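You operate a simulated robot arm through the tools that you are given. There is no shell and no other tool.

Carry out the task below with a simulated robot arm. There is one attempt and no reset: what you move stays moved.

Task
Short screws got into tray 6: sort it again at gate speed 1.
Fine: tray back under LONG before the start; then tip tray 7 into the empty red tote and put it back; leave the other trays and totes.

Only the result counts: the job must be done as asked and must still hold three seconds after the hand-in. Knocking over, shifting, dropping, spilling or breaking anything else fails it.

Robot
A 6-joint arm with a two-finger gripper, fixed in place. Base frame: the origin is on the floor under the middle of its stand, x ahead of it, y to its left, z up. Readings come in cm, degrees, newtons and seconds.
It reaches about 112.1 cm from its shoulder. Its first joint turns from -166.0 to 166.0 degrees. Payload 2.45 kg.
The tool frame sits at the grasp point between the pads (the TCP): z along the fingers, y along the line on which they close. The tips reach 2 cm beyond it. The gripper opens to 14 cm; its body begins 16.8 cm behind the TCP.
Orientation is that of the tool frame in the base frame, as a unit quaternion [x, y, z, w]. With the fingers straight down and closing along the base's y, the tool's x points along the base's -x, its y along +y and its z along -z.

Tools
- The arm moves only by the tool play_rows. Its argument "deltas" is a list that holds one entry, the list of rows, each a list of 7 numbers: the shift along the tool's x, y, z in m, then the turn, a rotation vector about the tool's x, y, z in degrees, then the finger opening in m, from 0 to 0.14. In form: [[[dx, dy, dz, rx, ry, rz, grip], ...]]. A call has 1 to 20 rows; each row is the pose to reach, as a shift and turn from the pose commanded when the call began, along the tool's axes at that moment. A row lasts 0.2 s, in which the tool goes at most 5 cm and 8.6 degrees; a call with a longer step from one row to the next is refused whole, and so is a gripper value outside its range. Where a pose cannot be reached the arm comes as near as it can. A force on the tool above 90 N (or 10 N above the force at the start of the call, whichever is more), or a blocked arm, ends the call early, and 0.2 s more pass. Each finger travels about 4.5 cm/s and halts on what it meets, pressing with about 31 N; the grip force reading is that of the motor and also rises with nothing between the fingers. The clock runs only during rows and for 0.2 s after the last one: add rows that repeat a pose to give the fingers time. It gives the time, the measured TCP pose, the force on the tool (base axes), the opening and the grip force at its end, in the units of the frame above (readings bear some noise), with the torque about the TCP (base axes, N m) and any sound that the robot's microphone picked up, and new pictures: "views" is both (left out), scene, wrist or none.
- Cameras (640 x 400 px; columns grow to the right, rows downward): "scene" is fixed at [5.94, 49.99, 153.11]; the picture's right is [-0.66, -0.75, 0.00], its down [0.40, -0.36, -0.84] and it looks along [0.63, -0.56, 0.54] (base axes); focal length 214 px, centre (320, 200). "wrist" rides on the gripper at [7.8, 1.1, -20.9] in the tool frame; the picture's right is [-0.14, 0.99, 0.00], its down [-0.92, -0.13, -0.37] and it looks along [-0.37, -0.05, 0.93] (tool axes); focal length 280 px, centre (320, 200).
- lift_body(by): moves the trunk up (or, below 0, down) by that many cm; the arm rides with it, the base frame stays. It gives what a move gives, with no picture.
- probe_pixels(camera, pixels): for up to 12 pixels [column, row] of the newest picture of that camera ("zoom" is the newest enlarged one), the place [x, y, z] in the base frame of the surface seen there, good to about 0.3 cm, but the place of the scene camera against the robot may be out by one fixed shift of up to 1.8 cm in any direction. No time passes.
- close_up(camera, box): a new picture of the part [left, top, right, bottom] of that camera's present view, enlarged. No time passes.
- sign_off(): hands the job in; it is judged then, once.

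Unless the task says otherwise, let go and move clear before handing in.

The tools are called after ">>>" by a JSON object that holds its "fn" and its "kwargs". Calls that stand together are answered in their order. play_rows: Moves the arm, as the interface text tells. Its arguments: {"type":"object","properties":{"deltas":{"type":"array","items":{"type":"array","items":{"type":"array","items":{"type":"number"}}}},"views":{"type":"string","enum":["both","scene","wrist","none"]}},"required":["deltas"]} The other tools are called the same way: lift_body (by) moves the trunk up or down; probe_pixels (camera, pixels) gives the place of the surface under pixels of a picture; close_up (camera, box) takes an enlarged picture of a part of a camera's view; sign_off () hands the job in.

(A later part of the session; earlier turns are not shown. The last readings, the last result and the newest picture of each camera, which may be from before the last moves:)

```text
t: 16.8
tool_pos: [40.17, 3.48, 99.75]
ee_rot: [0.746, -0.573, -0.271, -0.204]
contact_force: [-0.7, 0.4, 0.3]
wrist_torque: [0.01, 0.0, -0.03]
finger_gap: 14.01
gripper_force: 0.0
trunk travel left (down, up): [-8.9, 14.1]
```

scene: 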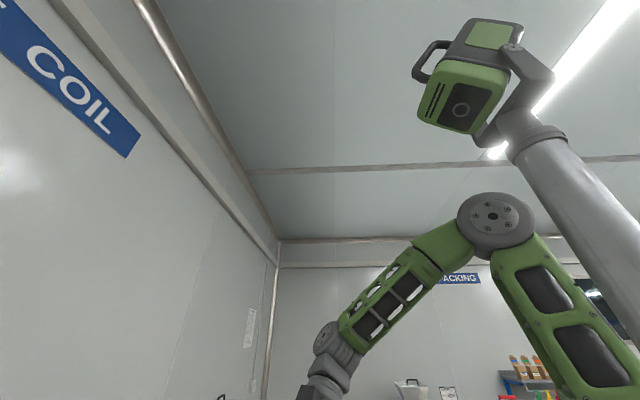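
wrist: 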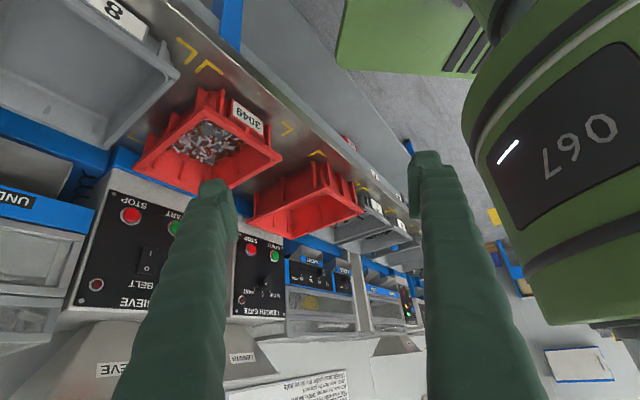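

Now the labels are visible: a tray "8" at (110,10), a full red tote "3049" at (245,120), and the tabs on the LENGTH GATE trays near (375,180). I'll zoom in on those tabs and on the panel.

>>> {"fn": "close_up", "kwargs": {"camera": "wrist", "box": [340, 150, 420, 260]}}

>>> {"fn": "close_up", "kwargs": {"camera": "wrist", "box": [230, 225, 430, 335]}}

>>> {"fn": "close_up", "kwargs": {"camera": "wrist", "box": [220, 350, 360, 400]}}

>>> {"fn": "close_up", "kwargs": {"camera": "wrist", "box": [240, 120, 400, 230]}}

>>> {"fn": "close_up", "kwargs": {"camera": "wrist", "box": [0, 0, 200, 130]}}

```text
3.64 times, centred on (380, 205) of wrist
```

zoom: 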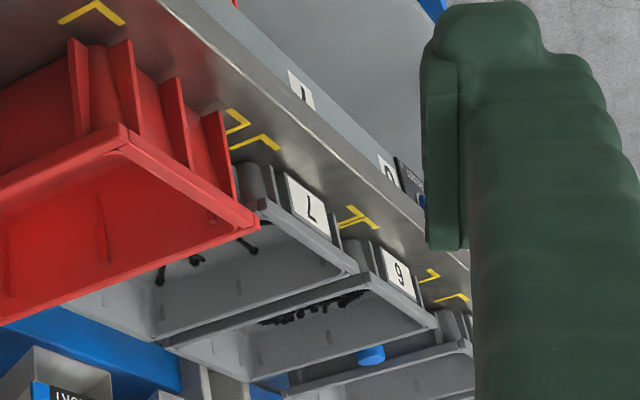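

```text
3.20 times, centred on (330, 280) of wrist
```

zoom: 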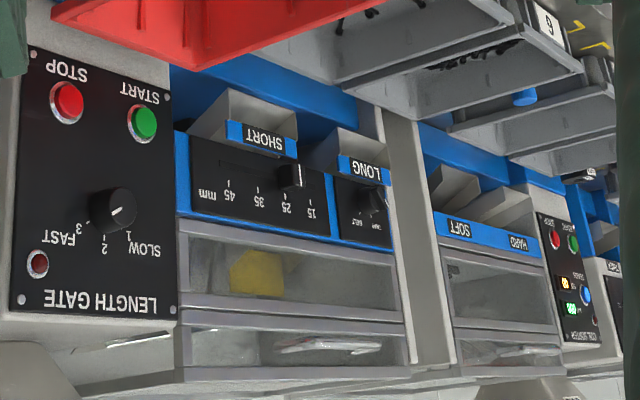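

```text
4.57 times, centred on (290, 375) of wrist
```

zoom: 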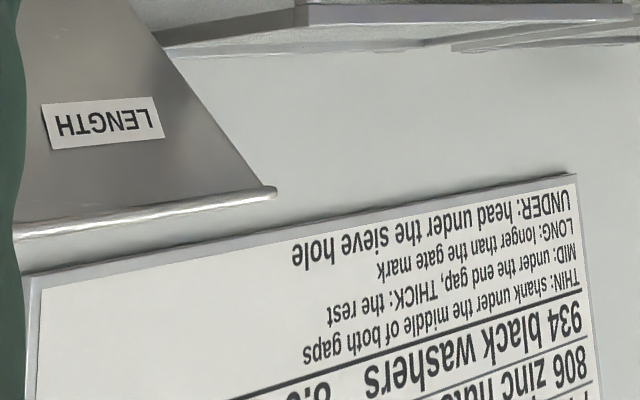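

```text
3.64 times, centred on (320, 175) of wrist
```

zoom: 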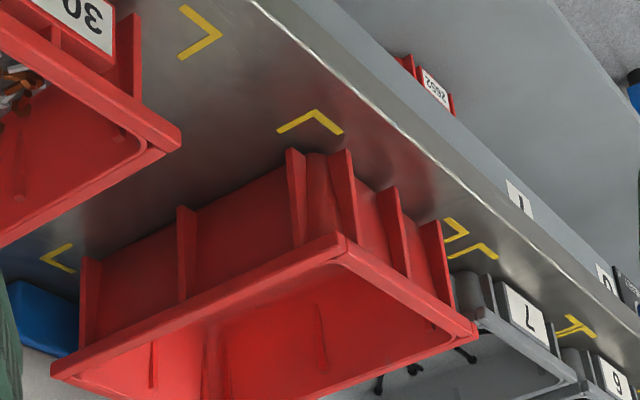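

```text
3.08 times, centred on (100, 65) of wrist
```

zoom: 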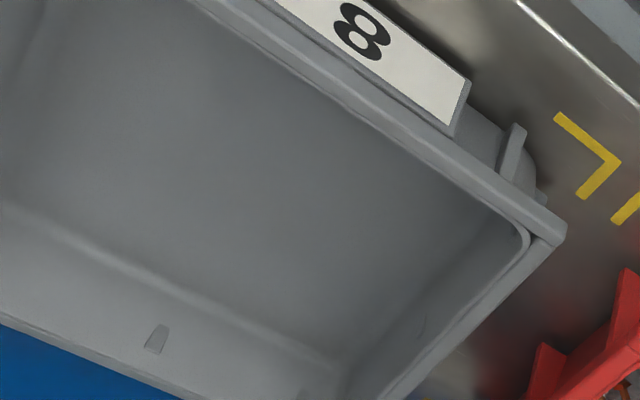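

The tabs (upside down in this view) read 7 on the SHORT tray and 6 on the LONG tray, so tray 6 is under LONG and tray 7 under SHORT. Next I'll zoom in on the speed knob, the TRAY/BELT knob and the slider.

>>> {"fn": "close_up", "kwargs": {"camera": "wrist", "box": [235, 235, 290, 325]}}

>>> {"fn": "close_up", "kwargs": {"camera": "wrist", "box": [285, 255, 355, 305]}}

>>> {"fn": "close_up", "kwargs": {"camera": "wrist", "box": [333, 265, 358, 295]}}

>>> {"fn": "probe_pixels", "kwargs": {"camera": "wrist", "pixels": [[266, 292], [276, 254], [251, 252], [346, 282], [320, 272], [278, 325], [238, 320], [360, 180], [379, 198], [375, 205], [395, 225], [245, 355]]}}

```text
4.44 times, centred on (262, 280) of wrist
```

zoom: 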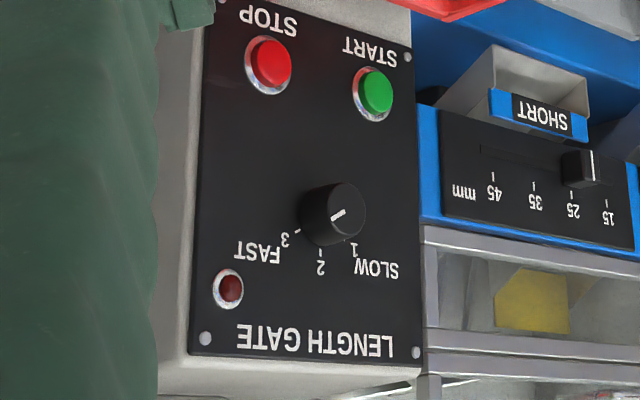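

```text
8.00 times, centred on (320, 280) of wrist
```

zoom: 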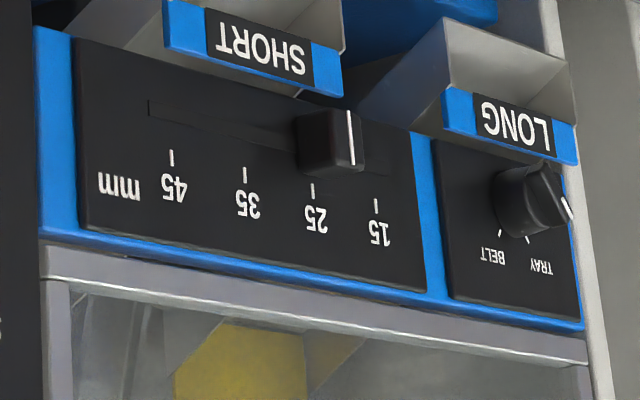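

```text
13.33 times, centred on (346, 280) of wrist
```

zoom: 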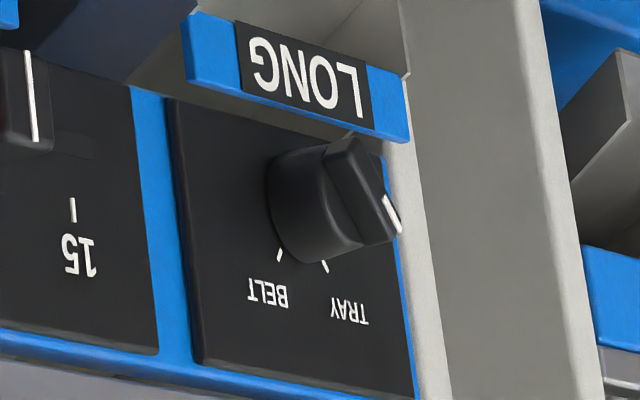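

```text
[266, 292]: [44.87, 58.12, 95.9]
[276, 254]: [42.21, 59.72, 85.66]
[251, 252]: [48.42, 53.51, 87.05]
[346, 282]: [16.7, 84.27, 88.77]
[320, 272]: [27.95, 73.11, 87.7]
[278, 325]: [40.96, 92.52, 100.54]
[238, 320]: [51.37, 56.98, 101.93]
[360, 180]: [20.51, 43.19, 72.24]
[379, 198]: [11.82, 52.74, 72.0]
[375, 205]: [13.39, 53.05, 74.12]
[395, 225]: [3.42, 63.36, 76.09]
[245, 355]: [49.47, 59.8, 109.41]
```

The selector's white mark points to TRAY, the speed knob's mark points to 3, and the slider sits at 25 mm; START is near (42.2, 59.7, 85.7) and the knob near (44.9, 58.1, 95.9). I'll go back up to a vertical view over the LENGTH hopper to measure it.

>>> {"fn": "play_rows", "kwargs": {"deltas": [[[-0.0259, -0.0034, -0.0109, 0, 2.86, 0, 0.14], [-0.0517, -0.0069, -0.0219, 0, 5.71, 0, 0.14], [-0.0776, -0.0103, -0.0328, 0, 8.57, 0, 0.14], [-0.1034, -0.0137, -0.0437, 0, 11.43, 0, 0.14], [-0.1293, -0.0171, -0.0546, 0, 14.29, 0, 0.14], [-0.1551, -0.0206, -0.0656, 0, 17.14, 0, 0.14], [-0.181, -0.024, -0.0765, 0, 20, 0, 0.14], [-0.2069, -0.0274, -0.0874, 0, 22.86, 0, 0.14], [-0.2327, -0.0309, -0.0984, 0, 25.71, 0, 0.14], [-0.2586, -0.0343, -0.1093, 0, 28.57, 0, 0.14], [-0.2844, -0.0377, -0.1202, 0, 31.43, 0, 0.14], [-0.3103, -0.0411, -0.1311, 0, 34.29, 0, 0.14], [-0.3361, -0.0446, -0.1421, 0, 37.14, 0, 0.14], [-0.362, -0.048, -0.153, 0, 40, 0, 0.14], [-0.362, -0.048, -0.153, 0, 40, 0, 0.14]]], "views": "none"}}

```text
t: 20.0
tool_pos: [40.32, 22.23, 134.57]
ee_rot: [0.793, -0.61, 0.001, 0.004]
contact_force: [0.4, -0.6, -0.9]
wrist_torque: [-0.02, 0.01, 0.02]
finger_gap: 13.99
gripper_force: 0.0
trunk travel left (down, up): [-8.9, 14.1]
```

The tool is vertical again at (40.3, 22.2, 134.6). I'll turn back to face the bench squarely (yaw 45°) and move over the tote and hopper at z≈140 for a top view.

>>> {"fn": "play_rows", "kwargs": {"deltas": [[[-0.0226, -0.0066, -0.0039, 0, 0, 4.29, 0.14], [-0.0453, -0.0131, -0.0077, 0, 0, 8.57, 0.14], [-0.0679, -0.0197, -0.0116, 0, 0, 12.86, 0.14], [-0.0906, -0.0263, -0.0154, 0, 0, 17.14, 0.14], [-0.1132, -0.0329, -0.0193, 0, 0, 21.43, 0.14], [-0.1359, -0.0394, -0.0231, 0, 0, 25.71, 0.14], [-0.1585, -0.046, -0.027, 0, 0, 30, 0.14], [-0.1811, -0.0526, -0.0309, 0, 0, 34.29, 0.14], [-0.2038, -0.0591, -0.0347, 0, 0, 38.57, 0.14], [-0.2264, -0.0657, -0.0386, 0, 0, 42.86, 0.14], [-0.2491, -0.0723, -0.0424, 0, 0, 47.14, 0.14], [-0.2717, -0.0789, -0.0463, 0, 0, 51.43, 0.14], [-0.2944, -0.0854, -0.0501, 0, 0, 55.71, 0.14], [-0.317, -0.092, -0.054, 0, 0, 60, 0.14], [-0.317, -0.092, -0.054, 0, 0, 60, 0.14]]], "views": "both"}}

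```text
t: 23.2
tool_pos: [40.85, 55.4, 139.95]
ee_rot: [-0.382, 0.924, -0.003, -0.002]
contact_force: [-0.4, 1.3, -0.7]
wrist_torque: [0.0, -0.03, 0.02]
finger_gap: 14.01
gripper_force: 0.1
trunk travel left (down, up): [-8.9, 14.1]
```

scene: 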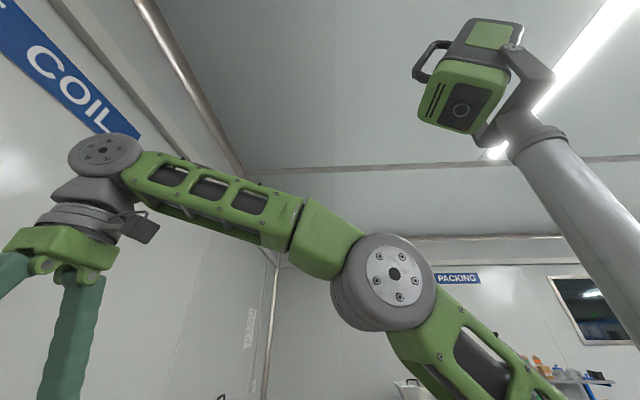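
wrist: 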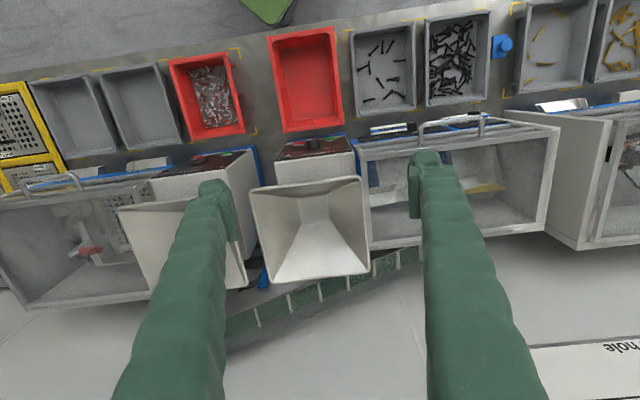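

Now there's a clean top view: the LENGTH hopper's rim is at (250,195)–(365,177)–(370,275)–(275,283), with the tote at (305,80) and the trays at (383,65) and (457,55). I'll probe all of these.

>>> {"fn": "probe_pixels", "kwargs": {"camera": "wrist", "pixels": [[251, 192], [363, 178], [369, 273], [276, 282], [320, 225], [315, 200], [350, 30], [411, 22], [415, 104], [358, 114], [425, 20], [489, 12]]}}

>>> {"fn": "probe_pixels", "kwargs": {"camera": "wrist", "pixels": [[487, 95], [427, 104], [268, 38], [331, 30], [341, 124], [280, 132], [421, 130], [482, 118], [503, 45], [555, 130], [540, 235], [305, 142]]}}

>>> {"fn": "close_up", "kwargs": {"camera": "wrist", "box": [240, 0, 540, 160]}}

>>> {"fn": "close_up", "kwargs": {"camera": "wrist", "box": [230, 120, 420, 300]}}

```text
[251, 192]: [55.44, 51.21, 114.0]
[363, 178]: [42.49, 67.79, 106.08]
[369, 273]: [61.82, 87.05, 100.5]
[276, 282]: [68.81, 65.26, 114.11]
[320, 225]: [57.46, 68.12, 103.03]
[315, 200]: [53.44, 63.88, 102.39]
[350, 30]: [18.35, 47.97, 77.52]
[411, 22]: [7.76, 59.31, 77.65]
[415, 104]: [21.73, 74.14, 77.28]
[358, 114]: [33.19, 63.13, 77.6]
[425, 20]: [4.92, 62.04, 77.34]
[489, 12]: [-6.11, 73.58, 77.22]
```

```text
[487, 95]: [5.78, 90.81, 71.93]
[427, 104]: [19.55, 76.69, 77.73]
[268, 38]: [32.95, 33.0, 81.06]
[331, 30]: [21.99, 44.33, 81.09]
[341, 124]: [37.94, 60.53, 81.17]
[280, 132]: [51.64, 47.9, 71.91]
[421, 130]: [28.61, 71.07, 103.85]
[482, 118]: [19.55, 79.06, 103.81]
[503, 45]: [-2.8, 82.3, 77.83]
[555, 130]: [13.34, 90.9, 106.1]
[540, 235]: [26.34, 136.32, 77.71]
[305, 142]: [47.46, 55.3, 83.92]
```

```text
2.13 times, centred on (390, 80) of wrist
```

zoom: 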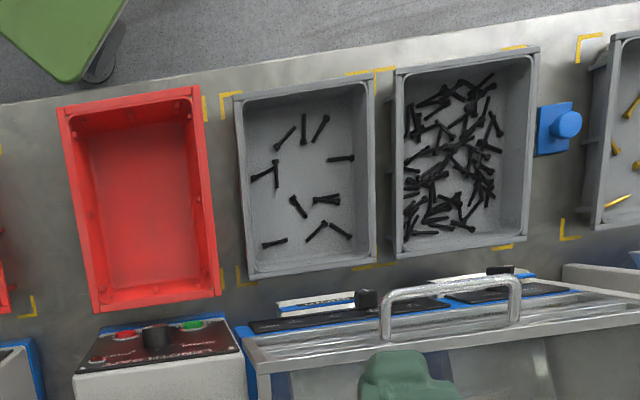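

```text
2.22 times, centred on (325, 210) of wrist
```

zoom: 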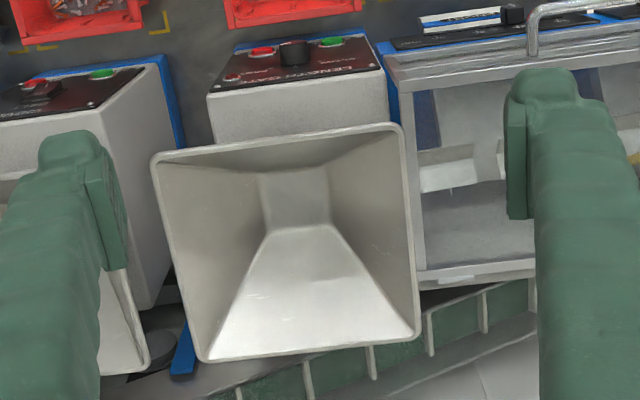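

The hopper rim is at z=114 spanning about 19.5 cm square, tray 6 is centred near (6.6, 75.0) with its rim at z≈77.5, the tote's rim is at z≈81, and the cover handle is at z≈104. I'll probe the arm in the scene picture to work out how far left I can reach past the mast.

>>> {"fn": "probe_pixels", "kwargs": {"camera": "scene", "pixels": [[393, 278], [105, 150], [340, 300], [432, 270], [395, 330], [440, 300], [480, 310], [420, 370], [540, 385], [200, 190], [290, 220], [80, 190]]}}

>>> {"fn": "probe_pixels", "kwargs": {"camera": "wrist", "pixels": [[360, 182], [366, 268], [300, 190], [330, 280], [225, 190], [260, 150], [120, 210], [165, 195], [240, 280], [500, 100], [520, 100], [600, 115]]}}

```text
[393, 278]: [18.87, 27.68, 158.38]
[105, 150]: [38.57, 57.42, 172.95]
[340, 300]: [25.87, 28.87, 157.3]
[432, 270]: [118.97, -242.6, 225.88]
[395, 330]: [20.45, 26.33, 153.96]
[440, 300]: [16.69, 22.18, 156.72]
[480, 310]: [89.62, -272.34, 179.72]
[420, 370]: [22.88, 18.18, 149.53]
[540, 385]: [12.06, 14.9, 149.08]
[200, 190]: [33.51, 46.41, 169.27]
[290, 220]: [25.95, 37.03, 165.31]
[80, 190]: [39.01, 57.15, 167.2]
```

```text
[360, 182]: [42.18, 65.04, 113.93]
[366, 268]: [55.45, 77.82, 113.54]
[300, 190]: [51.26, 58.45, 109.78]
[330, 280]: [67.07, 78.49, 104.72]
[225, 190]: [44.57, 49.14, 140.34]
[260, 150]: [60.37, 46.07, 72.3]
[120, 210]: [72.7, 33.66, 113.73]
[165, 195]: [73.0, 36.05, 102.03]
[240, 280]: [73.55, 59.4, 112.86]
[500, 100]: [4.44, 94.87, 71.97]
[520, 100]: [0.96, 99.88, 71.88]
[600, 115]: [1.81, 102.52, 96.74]
```

The arm seems to have a spherical wrist, with the mast allowing the base to turn only to about 75°; tray 6's front wall will be reachable with a left-leaning tool. First I'll set the gate speed: I'm pitching the tool to point at the LENGTH GATE panel and stopping short of it for a frontal look.

>>> {"fn": "play_rows", "kwargs": {"deltas": [[[0.00125, -0.00056, 0.025, 0, -4.6, 0, 0.14], [0.0025, -0.0011, 0.05, 0, -9.2, 0, 0.14], [0.00375, -0.0017, 0.075, 0, -13.9, 0, 0.14], [0.005, -0.0022, 0.1, 0, -18.5, 0, 0.14], [0.00625, -0.0028, 0.125, 0, -23.1, 0, 0.14], [0.0075, -0.0034, 0.15, 0, -27.7, 0, 0.14], [0.00875, -0.0039, 0.175, 0, -32.4, 0, 0.14], [0.01, -0.0045, 0.2, 0, -37, 0, 0.14], [0.01125, -0.005, 0.225, 0, -41.6, 0, 0.14], [0.0125, -0.0056, 0.25, 0, -46.2, 0, 0.14], [0.01375, -0.0062, 0.275, 0, -50.9, 0, 0.14], [0.015, -0.0067, 0.3, 0, -55.5, 0, 0.14], [0.01625, -0.0073, 0.325, 0, -60.1, 0, 0.14], [0.0175, -0.0079, 0.35, 0, -64.7, 0, 0.14], [0.01875, -0.0084, 0.375, 0, -69.4, 0, 0.14], [0.02, -0.009, 0.4, 0, -74, 0, 0.14], [0.02, -0.009, 0.4, 0, -74, 0, 0.14]]], "views": "both"}}

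```text
t: 26.8
tool_pos: [41.53, 58.86, 104.47]
ee_rot: [-0.326, 0.744, 0.185, 0.553]
contact_force: [0.3, 0.3, 0.4]
wrist_torque: [-0.02, 0.01, -0.02]
finger_gap: 14.01
gripper_force: 0.1
out of reach, approached as far as the arm can: row 9, 10, 13, 14, 15, 16, 17
trunk travel left (down, up): [-8.9, 14.1]
```

scene: 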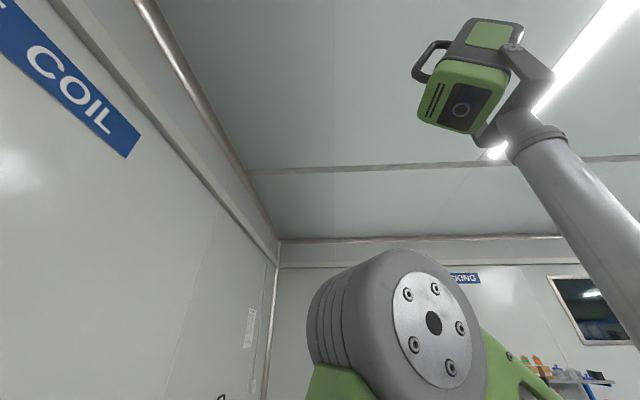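
wrist: 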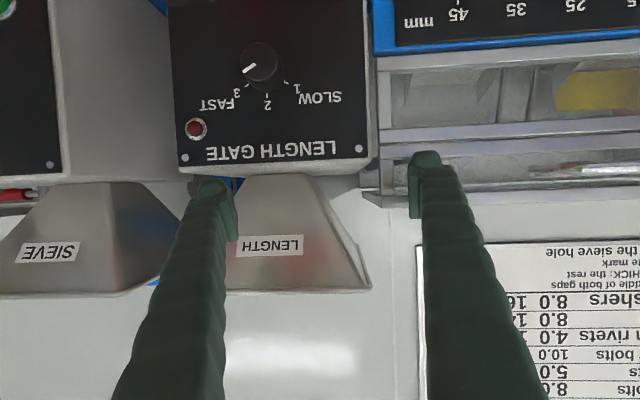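

The tool stopped slightly short at (41.5, 58.9, 104.5) because the elbow can't fold more, but the view is good: the knob is at (260,62), with its mark toward 3. I'll zoom on the knob, the wall table and the panel, and probe the panel geometry.

>>> {"fn": "close_up", "kwargs": {"camera": "wrist", "box": [215, 20, 315, 120]}}

>>> {"fn": "close_up", "kwargs": {"camera": "wrist", "box": [410, 240, 640, 400]}}

>>> {"fn": "probe_pixels", "kwargs": {"camera": "wrist", "pixels": [[250, 68], [262, 62], [180, 158], [360, 150], [172, 10], [365, 5], [268, 130], [330, 60], [195, 129], [300, 180], [280, 245], [560, 30]]}}

```text
4.00 times, centred on (265, 70) of wrist
```

zoom: 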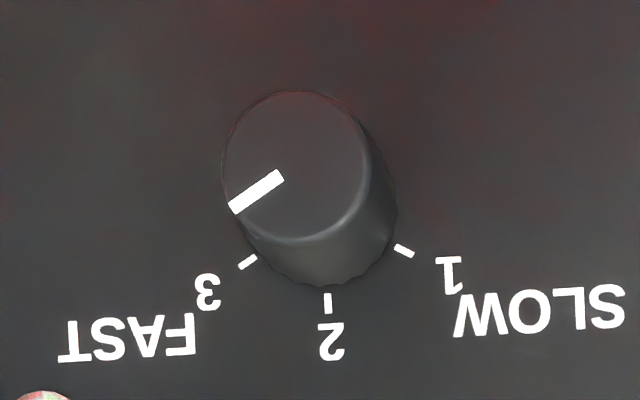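

```text
2.50 times, centred on (525, 320) of wrist
```

zoom: 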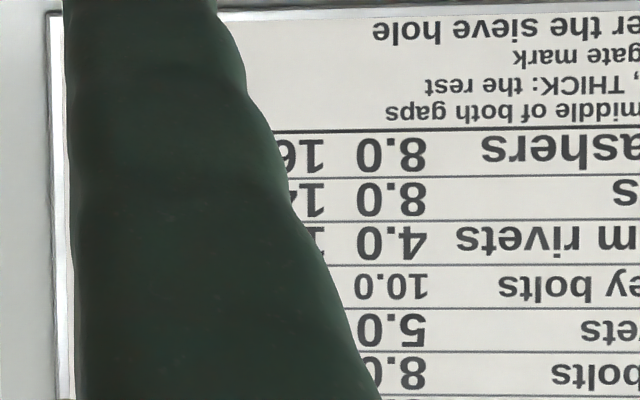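

```text
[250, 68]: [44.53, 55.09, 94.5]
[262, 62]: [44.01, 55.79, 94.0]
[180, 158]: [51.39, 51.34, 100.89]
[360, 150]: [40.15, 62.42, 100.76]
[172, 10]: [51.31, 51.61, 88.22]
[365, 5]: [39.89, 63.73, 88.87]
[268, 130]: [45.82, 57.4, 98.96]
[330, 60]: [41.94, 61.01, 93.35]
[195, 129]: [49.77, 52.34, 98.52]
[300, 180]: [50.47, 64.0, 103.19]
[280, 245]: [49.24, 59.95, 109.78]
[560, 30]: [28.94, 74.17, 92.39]
```

The panel is vertical at v≈72.8 (pixels (180,158), (360,150)); the knob is 3 cm wide with its top near (44.0, 55.8, 94.0), pointing at 3, and 1 is 120° counter-clockwise. I'll level the tool and drop to the knob's height while keeping clear of the panel.

>>> {"fn": "play_rows", "kwargs": {"deltas": [[[0.011, -0.00125, -0.002, 0, -2.7, 0, 0.12], [0.022, -0.0025, -0.004, 0, -5.3, 0, 0.1], [0.033, -0.00375, -0.006, 0, -8, 0, 0.09], [0.044, -0.005, -0.008, 0, -10.7, 0, 0.08], [0.055, -0.00625, -0.01, 0, -13.3, 0, 0.07], [0.066, -0.0075, -0.012, 0, -16, 0, 0.06], [0.066, -0.0075, -0.012, 0, -16, 0, 0.06], [0.066, -0.0075, -0.012, 0, -16, 0, 0.06]]], "views": "wrist"}}

```text
t: 27.9
tool_pos: [40.66, 60.33, 102.72]
ee_rot: [-0.327, 0.683, 0.194, 0.624]
contact_force: [-53.1, -37.6, 11.6]
wrist_torque: [0.99, 0.52, 3.54]
finger_gap: 8.22
gripper_force: 9.8
out of reach, approached as far as the arm can: row 1, 2, 3, 4, 5
trunk travel left (down, up): [-8.9, 14.1]
stopped in row 5: the force on the tool passed its limit at 105 N (the readings are from after the stop); the commanded pose is now the measured one
```

wrist: 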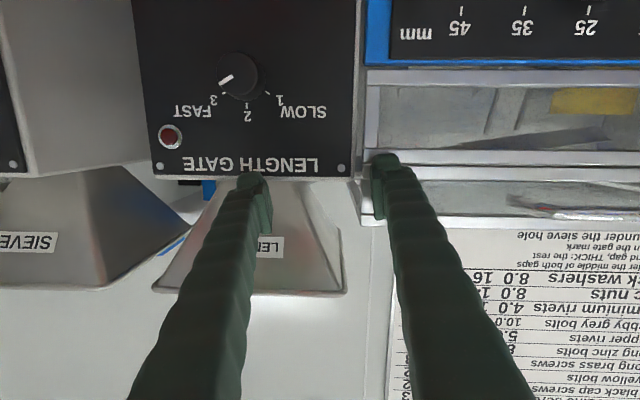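

The approximate move pushed a fingertip against the top edge of the control box (105 N, now held at (40.7, 60.3, 102.7)); the box and hopper look unmoved in the picture. I'll back away up and outward from the panel, tilting the tool back down so the arm is in reach again.

>>> {"fn": "play_rows", "kwargs": {"deltas": [[[-0.002, -0.003, -0.008, 0, 3, 0, 0.08], [-0.006, -0.006, -0.014, 0, 7, 0, 0.08], [-0.01, -0.01, -0.02, 0, 11, 0, 0.08], [-0.015, -0.014, -0.025, 0, 15, 0, 0.08], [-0.02, -0.018, -0.03, 0, 20, 0, 0.08], [-0.026, -0.022, -0.033, 0, 25, 0, 0.08], [-0.032, -0.026, -0.0345, 0, 30, 0, 0.08], [-0.032, -0.026, -0.0345, 0, 30, 0, 0.08]]], "views": "both"}}

```text
t: 29.7
tool_pos: [40.99, 57.22, 106.69]
ee_rot: [-0.362, 0.823, 0.103, 0.426]
contact_force: [0.0, 0.3, -0.6]
wrist_torque: [0.02, 0.0, 0.0]
finger_gap: 7.99
gripper_force: 0.0
trunk travel left (down, up): [-8.9, 14.1]
```

scene: 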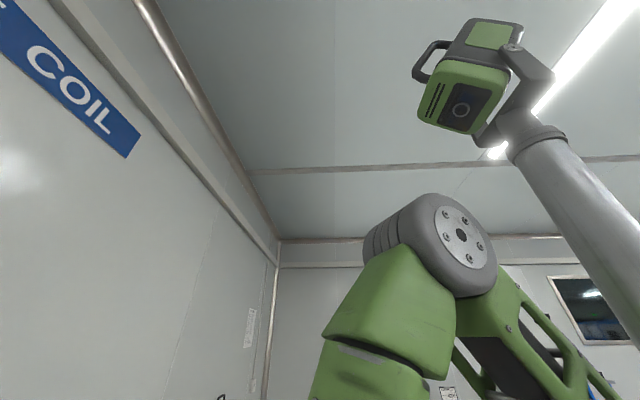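
wrist: 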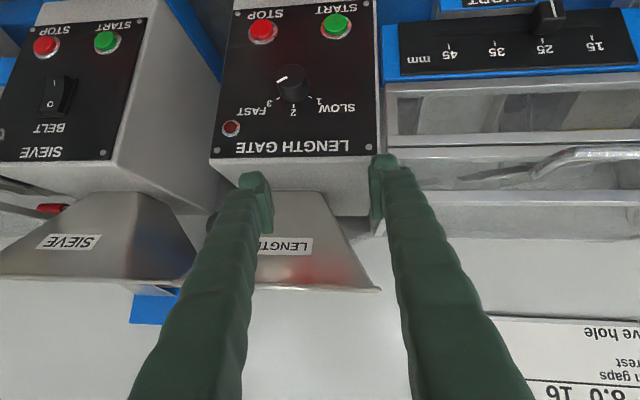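

The tool is free again with no force, and the slider handle at (548,15) clearly lines up with 25. I'll probe the elbow cap to refine my arm model before going to the knob.

>>> {"fn": "probe_pixels", "kwargs": {"camera": "scene", "pixels": [[460, 235], [380, 300], [400, 270], [520, 310], [500, 340], [545, 320], [460, 200], [480, 265], [340, 350], [425, 345], [580, 200], [575, 150]]}}

>>> {"fn": "probe_pixels", "kwargs": {"camera": "wrist", "pixels": [[290, 76], [282, 79], [263, 30], [336, 25], [215, 150], [372, 148], [350, 60], [288, 245], [255, 285], [378, 290], [548, 15], [300, 60]]}}

```text
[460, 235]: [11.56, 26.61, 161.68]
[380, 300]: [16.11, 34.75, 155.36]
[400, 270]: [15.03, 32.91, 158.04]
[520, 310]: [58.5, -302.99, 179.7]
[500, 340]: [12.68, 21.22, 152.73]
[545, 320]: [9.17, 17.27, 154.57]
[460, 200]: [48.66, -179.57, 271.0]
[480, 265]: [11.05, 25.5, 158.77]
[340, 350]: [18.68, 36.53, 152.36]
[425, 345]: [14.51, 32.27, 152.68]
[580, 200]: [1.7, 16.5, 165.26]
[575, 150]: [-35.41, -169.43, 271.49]
```

```text
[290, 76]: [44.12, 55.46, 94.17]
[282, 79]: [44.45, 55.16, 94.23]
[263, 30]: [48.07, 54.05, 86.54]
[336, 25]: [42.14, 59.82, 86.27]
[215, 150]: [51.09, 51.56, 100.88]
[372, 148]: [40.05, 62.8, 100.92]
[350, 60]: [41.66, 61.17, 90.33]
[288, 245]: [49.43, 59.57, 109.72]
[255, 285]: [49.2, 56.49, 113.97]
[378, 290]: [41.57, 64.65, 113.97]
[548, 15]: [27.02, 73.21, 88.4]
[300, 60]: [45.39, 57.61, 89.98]
```

The refined model says the elbow can't fold past about 120°, so low, close poses are hard at this trunk height. Raising the trunk gives the arm more room, so I'll lift it 12 cm; the tool rises clear in front of the hopper (rim at v≈75.4, fingertips at v≈71).

>>> {"fn": "lift_body", "kwargs": {"by": 12}}

```text
t: 31.2
tool_pos: [41.03, 57.19, 118.6]
ee_rot: [-0.363, 0.823, 0.102, 0.426]
contact_force: [0.6, 1.2, 0.0]
wrist_torque: [0.0, 0.01, 0.0]
finger_gap: 7.99
gripper_force: 0.0
trunk travel left (down, up): [-20.9, 2.1]
```

The trunk is up and the tool is at (41.0, 57.2, 118.6). I'll lower it in front of the panel to z≈100, shifting 3 cm right so the open fingers end up on either side of the knob's line.

>>> {"fn": "play_rows", "kwargs": {"deltas": [[[0.0196, -0.0006, 0.0133, 0, 0, 0, 0.08], [0.0391, -0.0012, 0.0267, 0, 0, 0, 0.08], [0.0587, -0.0018, 0.04, 0, 0, 0, 0.08], [0.0783, -0.0024, 0.0533, 0, 0, 0, 0.08], [0.0978, -0.0029, 0.0666, 0, 0, 0, 0.08], [0.1174, -0.0035, 0.08, 0, 0, 0, 0.08], [0.137, -0.0041, 0.0933, 0, 0, 0, 0.08], [0.1565, -0.0047, 0.1066, 0, 0, 0, 0.08], [0.1565, -0.0047, 0.1066, 0, 0, 0, 0.08]]], "views": "wrist"}}

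```text
t: 33.2
tool_pos: [42.28, 54.09, 100.01]
ee_rot: [-0.362, 0.823, 0.102, 0.426]
contact_force: [-0.4, -0.1, -0.3]
wrist_torque: [0.0, 0.01, -0.02]
finger_gap: 7.96
gripper_force: 0.0
trunk travel left (down, up): [-20.9, 2.1]
```

wrist: 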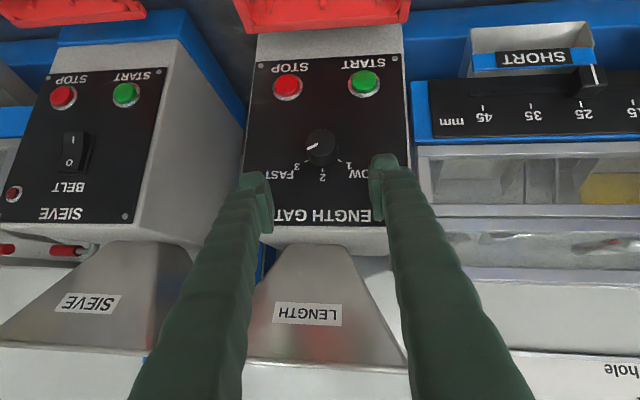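

The fingers straddle the knob's column (320,148) nicely, with the TCP at (42.3, 54.1, 100.0). Now I'll level the tool to point straight at the panel at knob height, staying 2 cm short of the knob.

>>> {"fn": "play_rows", "kwargs": {"deltas": [[[0.0071, 0.001, 0.0031, -0.5, -4.8, 0.9, 0.08], [0.0142, 0.0019, 0.0061, -1.0, -9.65, 1.84, 0.08], [0.0213, 0.0029, 0.0092, -1.5, -14.5, 2.76, 0.08], [0.0284, 0.0038, 0.0122, -2.0, -19.3, 3.68, 0.08], [0.0355, 0.0048, 0.0153, -2.5, -24.1, 4.6, 0.08], [0.0426, 0.0057, 0.0183, -3.0, -28.95, 5.5, 0.08], [0.0497, 0.0067, 0.0214, -3.5, -33.8, 6.4, 0.08], [0.0568, 0.0076, 0.0244, -3.98, -38.6, 7.35, 0.08], [0.0568, 0.0076, 0.0244, -3.98, -38.6, 7.35, 0.08]]], "views": "wrist"}}

```text
t: 34.1
tool_pos: [43.26, 56.47, 98.89]
ee_rot: [-0.35, 0.765, 0.136, 0.523]
contact_force: [-39.7, -45.3, 34.3]
wrist_torque: [1.42, 0.37, 2.87]
finger_gap: 7.82
gripper_force: 0.0
out of reach, approached as far as the arm can: row 1, 2, 3, 4
trunk travel left (down, up): [-20.9, 2.1]
stopped in row 4: the force on the tool passed its limit at 125 N (the readings are from after the stop); the commanded pose is now the measured one
```

wrist: 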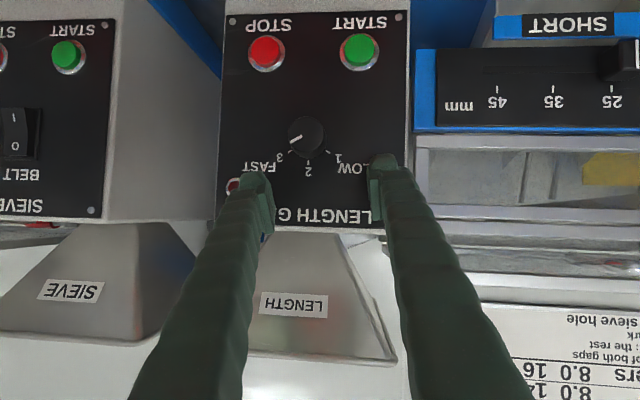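

It stopped on contact again (125 N): the flagged rows drove it forward into the panel, so a straight-in tool is out of reach there. The knob still points at 3 and nothing moved. I'll back off to the last good pose and plan an oblique grasp with the tool pitched about 45°.

>>> {"fn": "play_rows", "kwargs": {"deltas": [[[-0.001, -0.002, -0.01, 0, 2, 0, 0.08], [-0.004, -0.006, -0.018, 0, 5, 0, 0.08], [-0.007, -0.01, -0.026, 0, 8, 0, 0.08], [-0.01, -0.013, -0.034, 0, 11, 0, 0.08], [-0.012, -0.016, -0.04, 0, 13, 0, 0.08], [-0.012, -0.016, -0.04, 0, 13, 0, 0.08]]], "views": "both"}}

```text
t: 35.5
tool_pos: [42.32, 54.16, 101.33]
ee_rot: [-0.362, 0.821, 0.096, 0.431]
contact_force: [-0.9, -0.3, 0.5]
wrist_torque: [0.0, 0.01, 0.02]
finger_gap: 7.97
gripper_force: 0.1
trunk travel left (down, up): [-20.9, 2.1]
```

scene: 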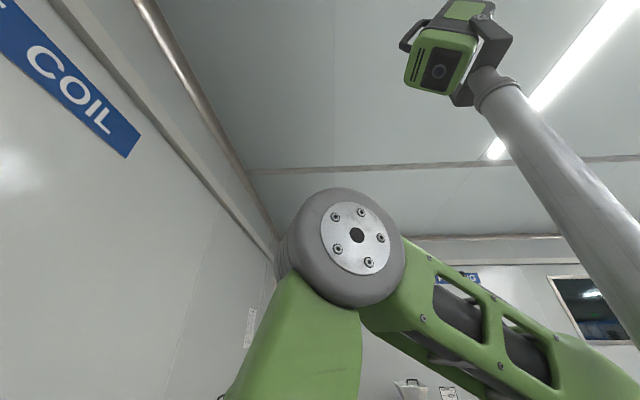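
wrist: 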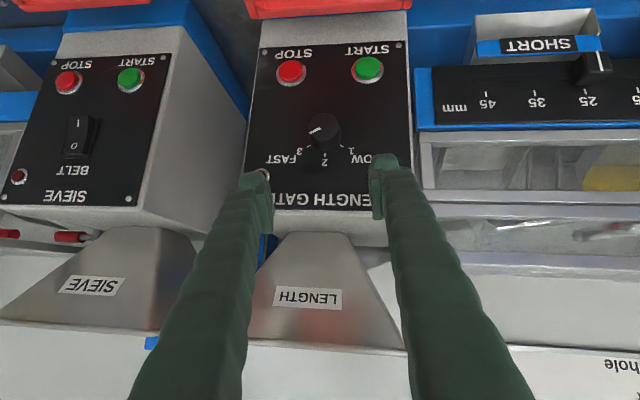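

The tool is clear at (42.3, 54.2, 101.3) and the knob is at (322,130), still on 3. I'll probe the elbow and upper arm in this pose to pin down the arm geometry, along with the knob's exact position.

>>> {"fn": "probe_pixels", "kwargs": {"camera": "scene", "pixels": [[357, 233], [335, 216], [380, 238], [440, 290], [500, 325], [560, 350], [390, 320], [300, 300], [340, 330], [560, 180]]}}

>>> {"fn": "probe_pixels", "kwargs": {"camera": "wrist", "pixels": [[322, 126], [313, 130], [290, 72], [368, 68], [263, 190], [330, 100], [300, 110], [350, 95], [305, 20], [400, 20], [290, 30], [240, 180]]}}

>>> {"fn": "close_up", "kwargs": {"camera": "wrist", "box": [240, 40, 420, 220]}}

```text
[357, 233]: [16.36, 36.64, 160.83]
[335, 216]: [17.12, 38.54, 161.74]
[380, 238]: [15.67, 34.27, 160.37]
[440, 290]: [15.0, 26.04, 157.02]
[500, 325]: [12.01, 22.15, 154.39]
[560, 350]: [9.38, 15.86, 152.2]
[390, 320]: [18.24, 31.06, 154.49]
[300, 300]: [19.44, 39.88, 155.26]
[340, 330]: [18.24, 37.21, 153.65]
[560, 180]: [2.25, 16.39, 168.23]
```

```text
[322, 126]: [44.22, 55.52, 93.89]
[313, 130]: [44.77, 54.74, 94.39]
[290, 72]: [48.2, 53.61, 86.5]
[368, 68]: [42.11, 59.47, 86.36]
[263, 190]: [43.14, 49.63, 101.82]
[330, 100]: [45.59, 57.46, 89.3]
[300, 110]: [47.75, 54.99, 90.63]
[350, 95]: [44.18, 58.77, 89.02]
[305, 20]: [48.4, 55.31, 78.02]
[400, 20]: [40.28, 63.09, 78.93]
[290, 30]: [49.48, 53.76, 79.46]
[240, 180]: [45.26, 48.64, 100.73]
```

```text
2.22 times, centred on (330, 130) of wrist
```

zoom: 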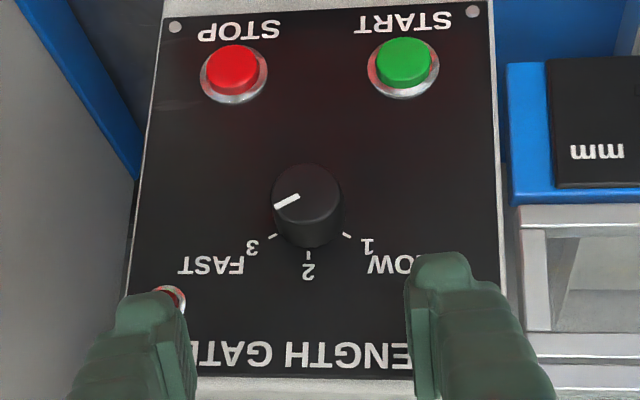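

The elbow probe fits my model well (shoulder about 141 high now, links about 40.6 and 38.7 cm, elbow fold limit near 114°). Lowering first and then leveling keeps the elbow off that limit, so I'll go down to knob height at this pitch, slightly back from the panel.

>>> {"fn": "play_rows", "kwargs": {"deltas": [[[0.014, 0.0015, 0.006, 0, 0, 0, 0.08], [0.028, 0.003, 0.012, 0, 0, 0, 0.08], [0.042, 0.0045, 0.018, 0, 0, 0, 0.08], [0.056, 0.006, 0.024, 0, 0, 0, 0.08], [0.066, 0.007, 0.028, 0, 0, 0, 0.08], [0.066, 0.007, 0.028, 0, 0, 0, 0.08]]], "views": "wrist"}}

```text
t: 36.9
tool_pos: [41.54, 52.59, 94.41]
ee_rot: [-0.363, 0.821, 0.095, 0.43]
contact_force: [0.8, 0.1, 0.5]
wrist_torque: [0.01, -0.03, -0.03]
finger_gap: 8.0
gripper_force: 0.1
trunk travel left (down, up): [-20.9, 2.1]
```

wrist: 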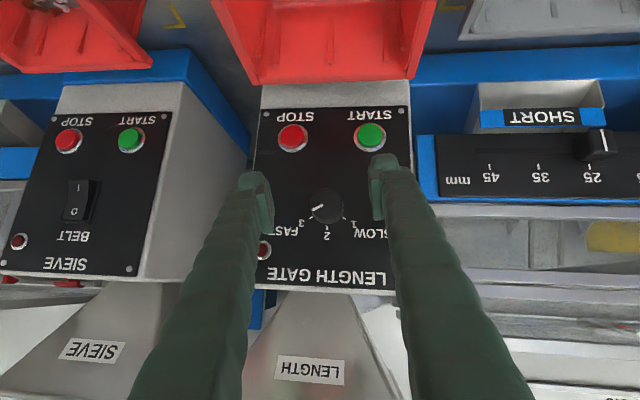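

Reached (41.5, 52.6, 94.4) cleanly with the fingers either side of the knob (325,205). Now I'll raise the tool's pitch in place by about 20° in small steps to see whether it tracks.

>>> {"fn": "play_rows", "kwargs": {"deltas": [[[0, 0, 0, -0.4, -3.9, 0.75, 0.08], [0, 0, 0, -0.8, -7.8, 1.5, 0.08], [0, 0, 0, -1.2, -11.7, 2.25, 0.08], [0, 0, 0, -1.6, -15.6, 3.0, 0.08], [0, 0, 0, -2.0, -19.5, 3.75, 0.08], [0, 0, 0, -2.0, -19.5, 3.75, 0.08]]], "views": "wrist"}}

```text
t: 38.0
tool_pos: [43.37, 56.33, 95.17]
ee_rot: [-0.355, 0.758, 0.132, 0.531]
contact_force: [-30.1, -31.7, 28.6]
wrist_torque: [1.23, 0.45, 2.16]
finger_gap: 7.97
gripper_force: 0.1
out of reach, approached as far as the arm can: row 1, 2, 3, 4, 5
trunk travel left (down, up): [-20.9, 2.1]
stopped in row 5: the force on the tool passed its limit at 96 N (the readings are from after the stop); the commanded pose is now the measured one
```

wrist: 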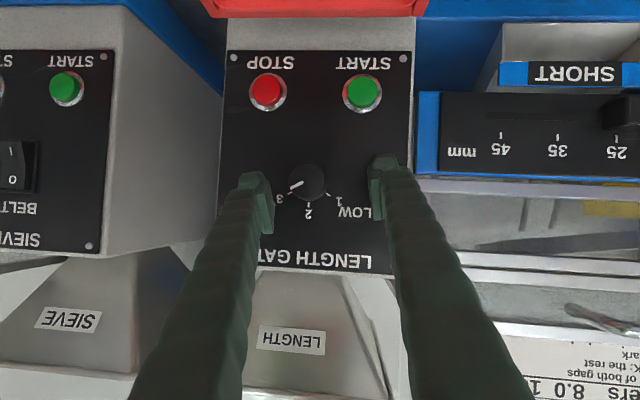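

All four stalls share one thing in my model: the forearm-roll joint ends near 152° because the wrist flipped over when I pitched up. I'll back off, return to a vertical tool, and then pitch up again with the tool exactly in the arm's plane so the wrist goes straight through without flipping.

>>> {"fn": "play_rows", "kwargs": {"deltas": [[[0.0, -0.002, -0.01, 0, 2, 0, 0.08], [0.002, -0.006, -0.018, 0, 5, 0, 0.08], [0.005, -0.01, -0.026, 0, 8, 0, 0.08], [0.007, -0.013, -0.032, 0, 11, 0, 0.08], [0.009, -0.016, -0.038, 0, 14, 0, 0.08], [0.009, -0.016, -0.038, 0, 14, 0, 0.08]]], "views": "none"}}

```text
t: 39.4
tool_pos: [42.03, 53.3, 95.4]
ee_rot: [-0.366, 0.819, 0.086, 0.433]
contact_force: [0.0, 0.1, -0.3]
wrist_torque: [0.02, 0.01, -0.01]
finger_gap: 7.98
gripper_force: 0.0
trunk travel left (down, up): [-20.9, 2.1]
```

The tool is free at (42.0, 53.3, 95.4). I'll raise it 25 cm straight up in front of the panel, then bring the tool back to vertical higher up, turned into the arm's plane (yaw 56.5°).

>>> {"fn": "play_rows", "kwargs": {"deltas": [[[-0.0189, -0.0044, -0.0158, 0, 0, 0, 0.08], [-0.0378, -0.0088, -0.0316, 0, 0, 0, 0.08], [-0.0567, -0.0132, -0.0474, 0, 0, 0, 0.08], [-0.0756, -0.0176, -0.0632, 0, 0, 0, 0.08], [-0.0945, -0.022, -0.079, 0, 0, 0, 0.08], [-0.1134, -0.0264, -0.0948, 0, 0, 0, 0.08], [-0.1323, -0.0308, -0.1106, 0, 0, 0, 0.08], [-0.1512, -0.0352, -0.1264, 0, 0, 0, 0.08], [-0.1701, -0.0396, -0.1422, 0, 0, 0, 0.08], [-0.189, -0.044, -0.158, 0, 0, 0, 0.08], [-0.189, -0.044, -0.158, 0, 0, 0, 0.08]]], "views": "none"}}

>>> {"fn": "play_rows", "kwargs": {"deltas": [[[-0.0174, -0.0021, -0.0125, -1.1, 3.6, -0.55, 0.08], [-0.0347, -0.0042, -0.0251, -2.2, 7.2, -1.1, 0.08], [-0.0521, -0.0063, -0.0376, -3.3, 10.7, -1.66, 0.08], [-0.0694, -0.0084, -0.0501, -4.4, 14.3, -2.2, 0.08], [-0.0868, -0.0105, -0.0627, -5.5, 17.9, -2.8, 0.08], [-0.1041, -0.0126, -0.0752, -6.6, 21.5, -3.3, 0.08], [-0.1215, -0.0148, -0.0878, -7.65, 25.05, -3.9, 0.08], [-0.1389, -0.0169, -0.1003, -8.7, 28.6, -4.4, 0.08], [-0.1562, -0.019, -0.1128, -9.8, 32.2, -5.0, 0.08], [-0.1736, -0.0211, -0.1254, -10.9, 35.8, -5.5, 0.08], [-0.1909, -0.0232, -0.1379, -12.0, 39.4, -6.1, 0.08], [-0.2083, -0.0253, -0.1504, -13.1, 42.9, -6.6, 0.08], [-0.2256, -0.0274, -0.163, -14.2, 46.5, -7.2, 0.08], [-0.243, -0.0295, -0.1755, -15.3, 50.1, -7.75, 0.08], [-0.243, -0.0295, -0.1755, -15.3, 50.1, -7.75, 0.08]]], "views": "both"}}

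```text
t: 41.8
tool_pos: [41.51, 52.6, 120.71]
ee_rot: [-0.366, 0.818, 0.087, 0.434]
contact_force: [0.7, 0.7, -0.1]
wrist_torque: [0.02, -0.02, -0.01]
finger_gap: 7.99
gripper_force: 0.1
trunk travel left (down, up): [-20.9, 2.1]
```

```text
t: 45.0
tool_pos: [40.69, 55.06, 150.9]
ee_rot: [-0.476, 0.88, 0.001, 0.001]
contact_force: [-0.8, 0.0, 0.0]
wrist_torque: [0.03, 0.02, 0.0]
finger_gap: 8.01
gripper_force: 0.0
trunk travel left (down, up): [-20.9, 2.1]
```

scene: 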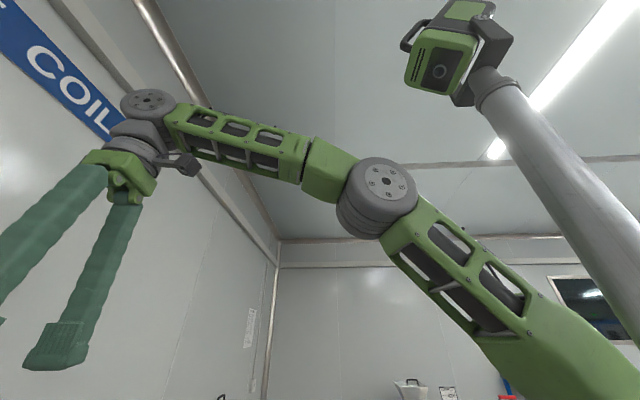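
wrist: 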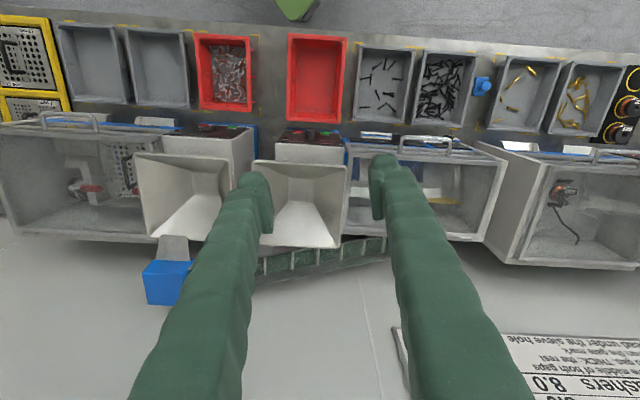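

The wrist is back to its original configuration at (40.7, 55.1, 150.9), yaw 56.8°, aligned with the arm's plane. Now I'll lower and pitch up within that plane so the wrist passes straight through.

>>> {"fn": "play_rows", "kwargs": {"deltas": [[[0.0021, 0, 0.0269, 0, -2, 0, 0.08], [0.0042, 0, 0.0538, 0, -4, 0, 0.08], [0.0063, 0, 0.0807, 0, -6, 0, 0.08], [0.0084, 0, 0.1076, 0, -8, 0, 0.08], [0.0105, 0, 0.1345, 0, -10, 0, 0.08], [0.0126, 0, 0.1614, 0, -12, 0, 0.08], [0.0147, 0, 0.1883, 0, -14, 0, 0.08], [0.0168, 0, 0.2152, 0, -16, 0, 0.08], [0.0189, 0, 0.2421, 0, -18, 0, 0.08], [0.021, 0, 0.269, 0, -20, 0, 0.08], [0.017, 0, 0.293, 0, -24.5, 0, 0.08], [0.013, 0, 0.316, 0, -29, 0, 0.08], [0.009, 0, 0.34, 0, -37, 0, 0.08], [0.005, 0, 0.363, 0, -38, 0, 0.08], [0.004, 0, 0.389, 0, -39, 0, 0.08], [0.003, 0, 0.415, 0, -40.5, 0, 0.08], [0.002, 0, 0.44, 0, -42, 0, 0.08], [0.0015, 0, 0.466, 0, -43.5, 0, 0.08], [0.001, 0, 0.492, 0, -45, 0, 0.08], [0.001, 0, 0.492, 0, -45, 0, 0.08]]], "views": "both"}}

```text
t: 49.2
tool_pos: [40.97, 55.36, 101.53]
ee_rot: [-0.438, 0.813, 0.182, 0.338]
contact_force: [0.2, 1.1, 1.2]
wrist_torque: [-0.03, 0.04, 0.0]
finger_gap: 8.0
gripper_force: 0.0
trunk travel left (down, up): [-20.9, 2.1]
```

scene: 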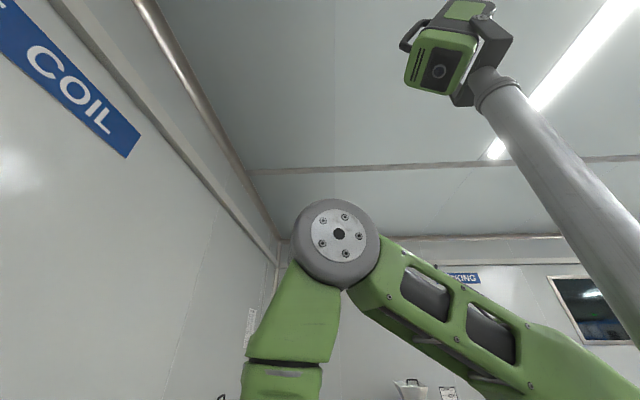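
wrist: 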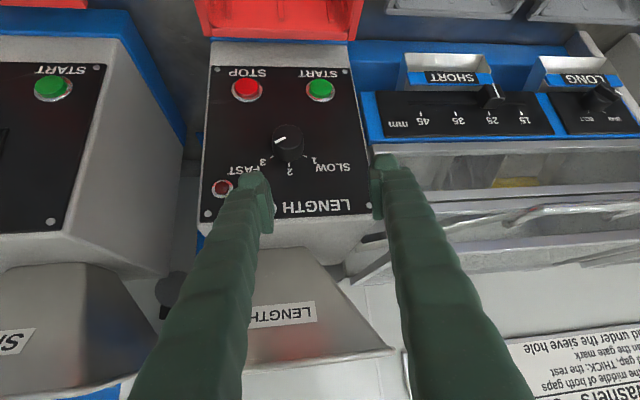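

No flags this time: the tool is at (41.0, 55.4, 101.5), pitched 45° in the arm plane. I'll continue down to knob height and on to horizontal, holding about 2 cm off the panel.

>>> {"fn": "play_rows", "kwargs": {"deltas": [[[0.018, 0, 0.014, 0, -2.5, 0, 0.08], [0.035, 0, 0.03, 0, -5, 0, 0.08], [0.052, 0, 0.046, 0, -8, 0, 0.08], [0.053, 0, 0.046, 0, -13, 0, 0.08], [0.055, 0, 0.046, 0, -18, 0, 0.08], [0.057, 0, 0.045, 0, -23, 0, 0.08], [0.058, 0, 0.044, 0, -28, 0, 0.08], [0.06, 0, 0.043, 0, -32, 0, 0.08], [0.062, 0, 0.043, 0, -37, 0, 0.08], [0.0636, 0, 0.0424, 0, -41, 0, 0.08], [0.0636, 0, 0.0424, 0, -45, 0, 0.08], [0.0636, 0, 0.0424, 0, -45, 0, 0.08]]], "views": "wrist"}}

```text
t: 51.8
tool_pos: [40.12, 53.9, 94.04]
ee_rot: [-0.335, 0.621, 0.336, 0.624]
contact_force: [0.1, 1.5, 0.3]
wrist_torque: [-0.01, 0.02, -0.01]
finger_gap: 7.99
gripper_force: 0.1
trunk travel left (down, up): [-20.9, 2.1]
```

wrist: 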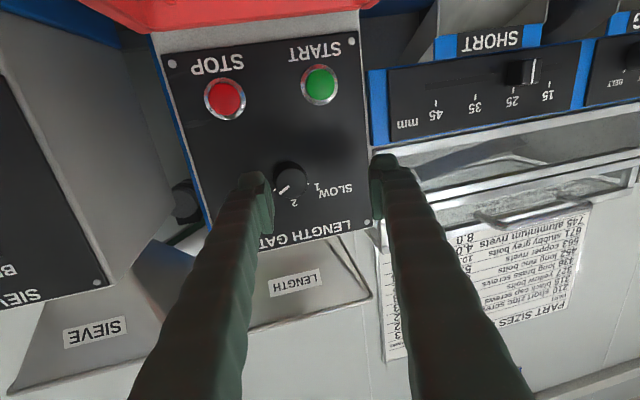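

The horizontal pose works now: (40.1, 53.9, 94.0), pointing at the panel. The wall sheet "PART SIZES" is visible near (490,290), so I'll read it and check the slider.

>>> {"fn": "close_up", "kwargs": {"camera": "wrist", "box": [375, 210, 600, 350]}}

>>> {"fn": "close_up", "kwargs": {"camera": "wrist", "box": [380, 250, 480, 345]}}

>>> {"fn": "close_up", "kwargs": {"camera": "wrist", "box": [380, 30, 600, 140]}}

>>> {"fn": "probe_pixels", "kwargs": {"camera": "wrist", "pixels": [[292, 178], [300, 170], [285, 188], [330, 200], [225, 98], [319, 83], [340, 240], [200, 150]]}}

```text
2.84 times, centred on (488, 280) of wrist
```

zoom: 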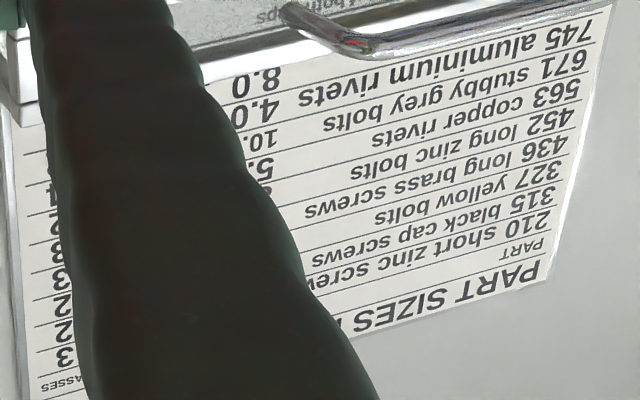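

```text
4.21 times, centred on (430, 298) of wrist
```

zoom: 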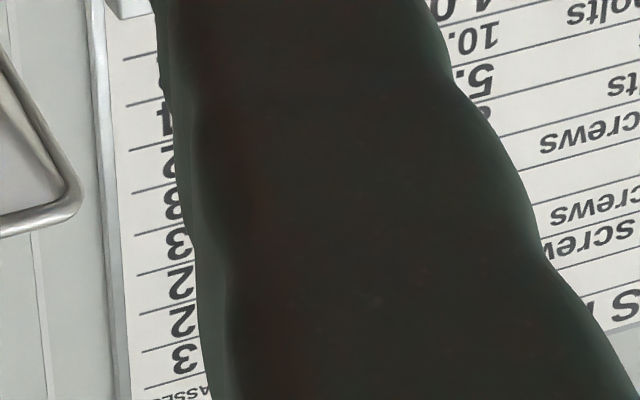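

```text
2.91 times, centred on (490, 85) of wrist
```

zoom: 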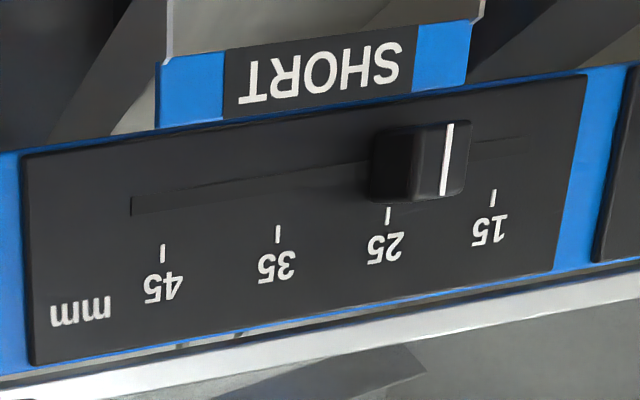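

```text
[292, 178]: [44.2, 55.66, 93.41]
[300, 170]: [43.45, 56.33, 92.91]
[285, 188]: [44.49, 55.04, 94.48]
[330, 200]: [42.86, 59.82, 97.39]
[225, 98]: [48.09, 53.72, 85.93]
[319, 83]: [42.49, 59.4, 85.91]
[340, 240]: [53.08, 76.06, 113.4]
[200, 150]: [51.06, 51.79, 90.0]
```

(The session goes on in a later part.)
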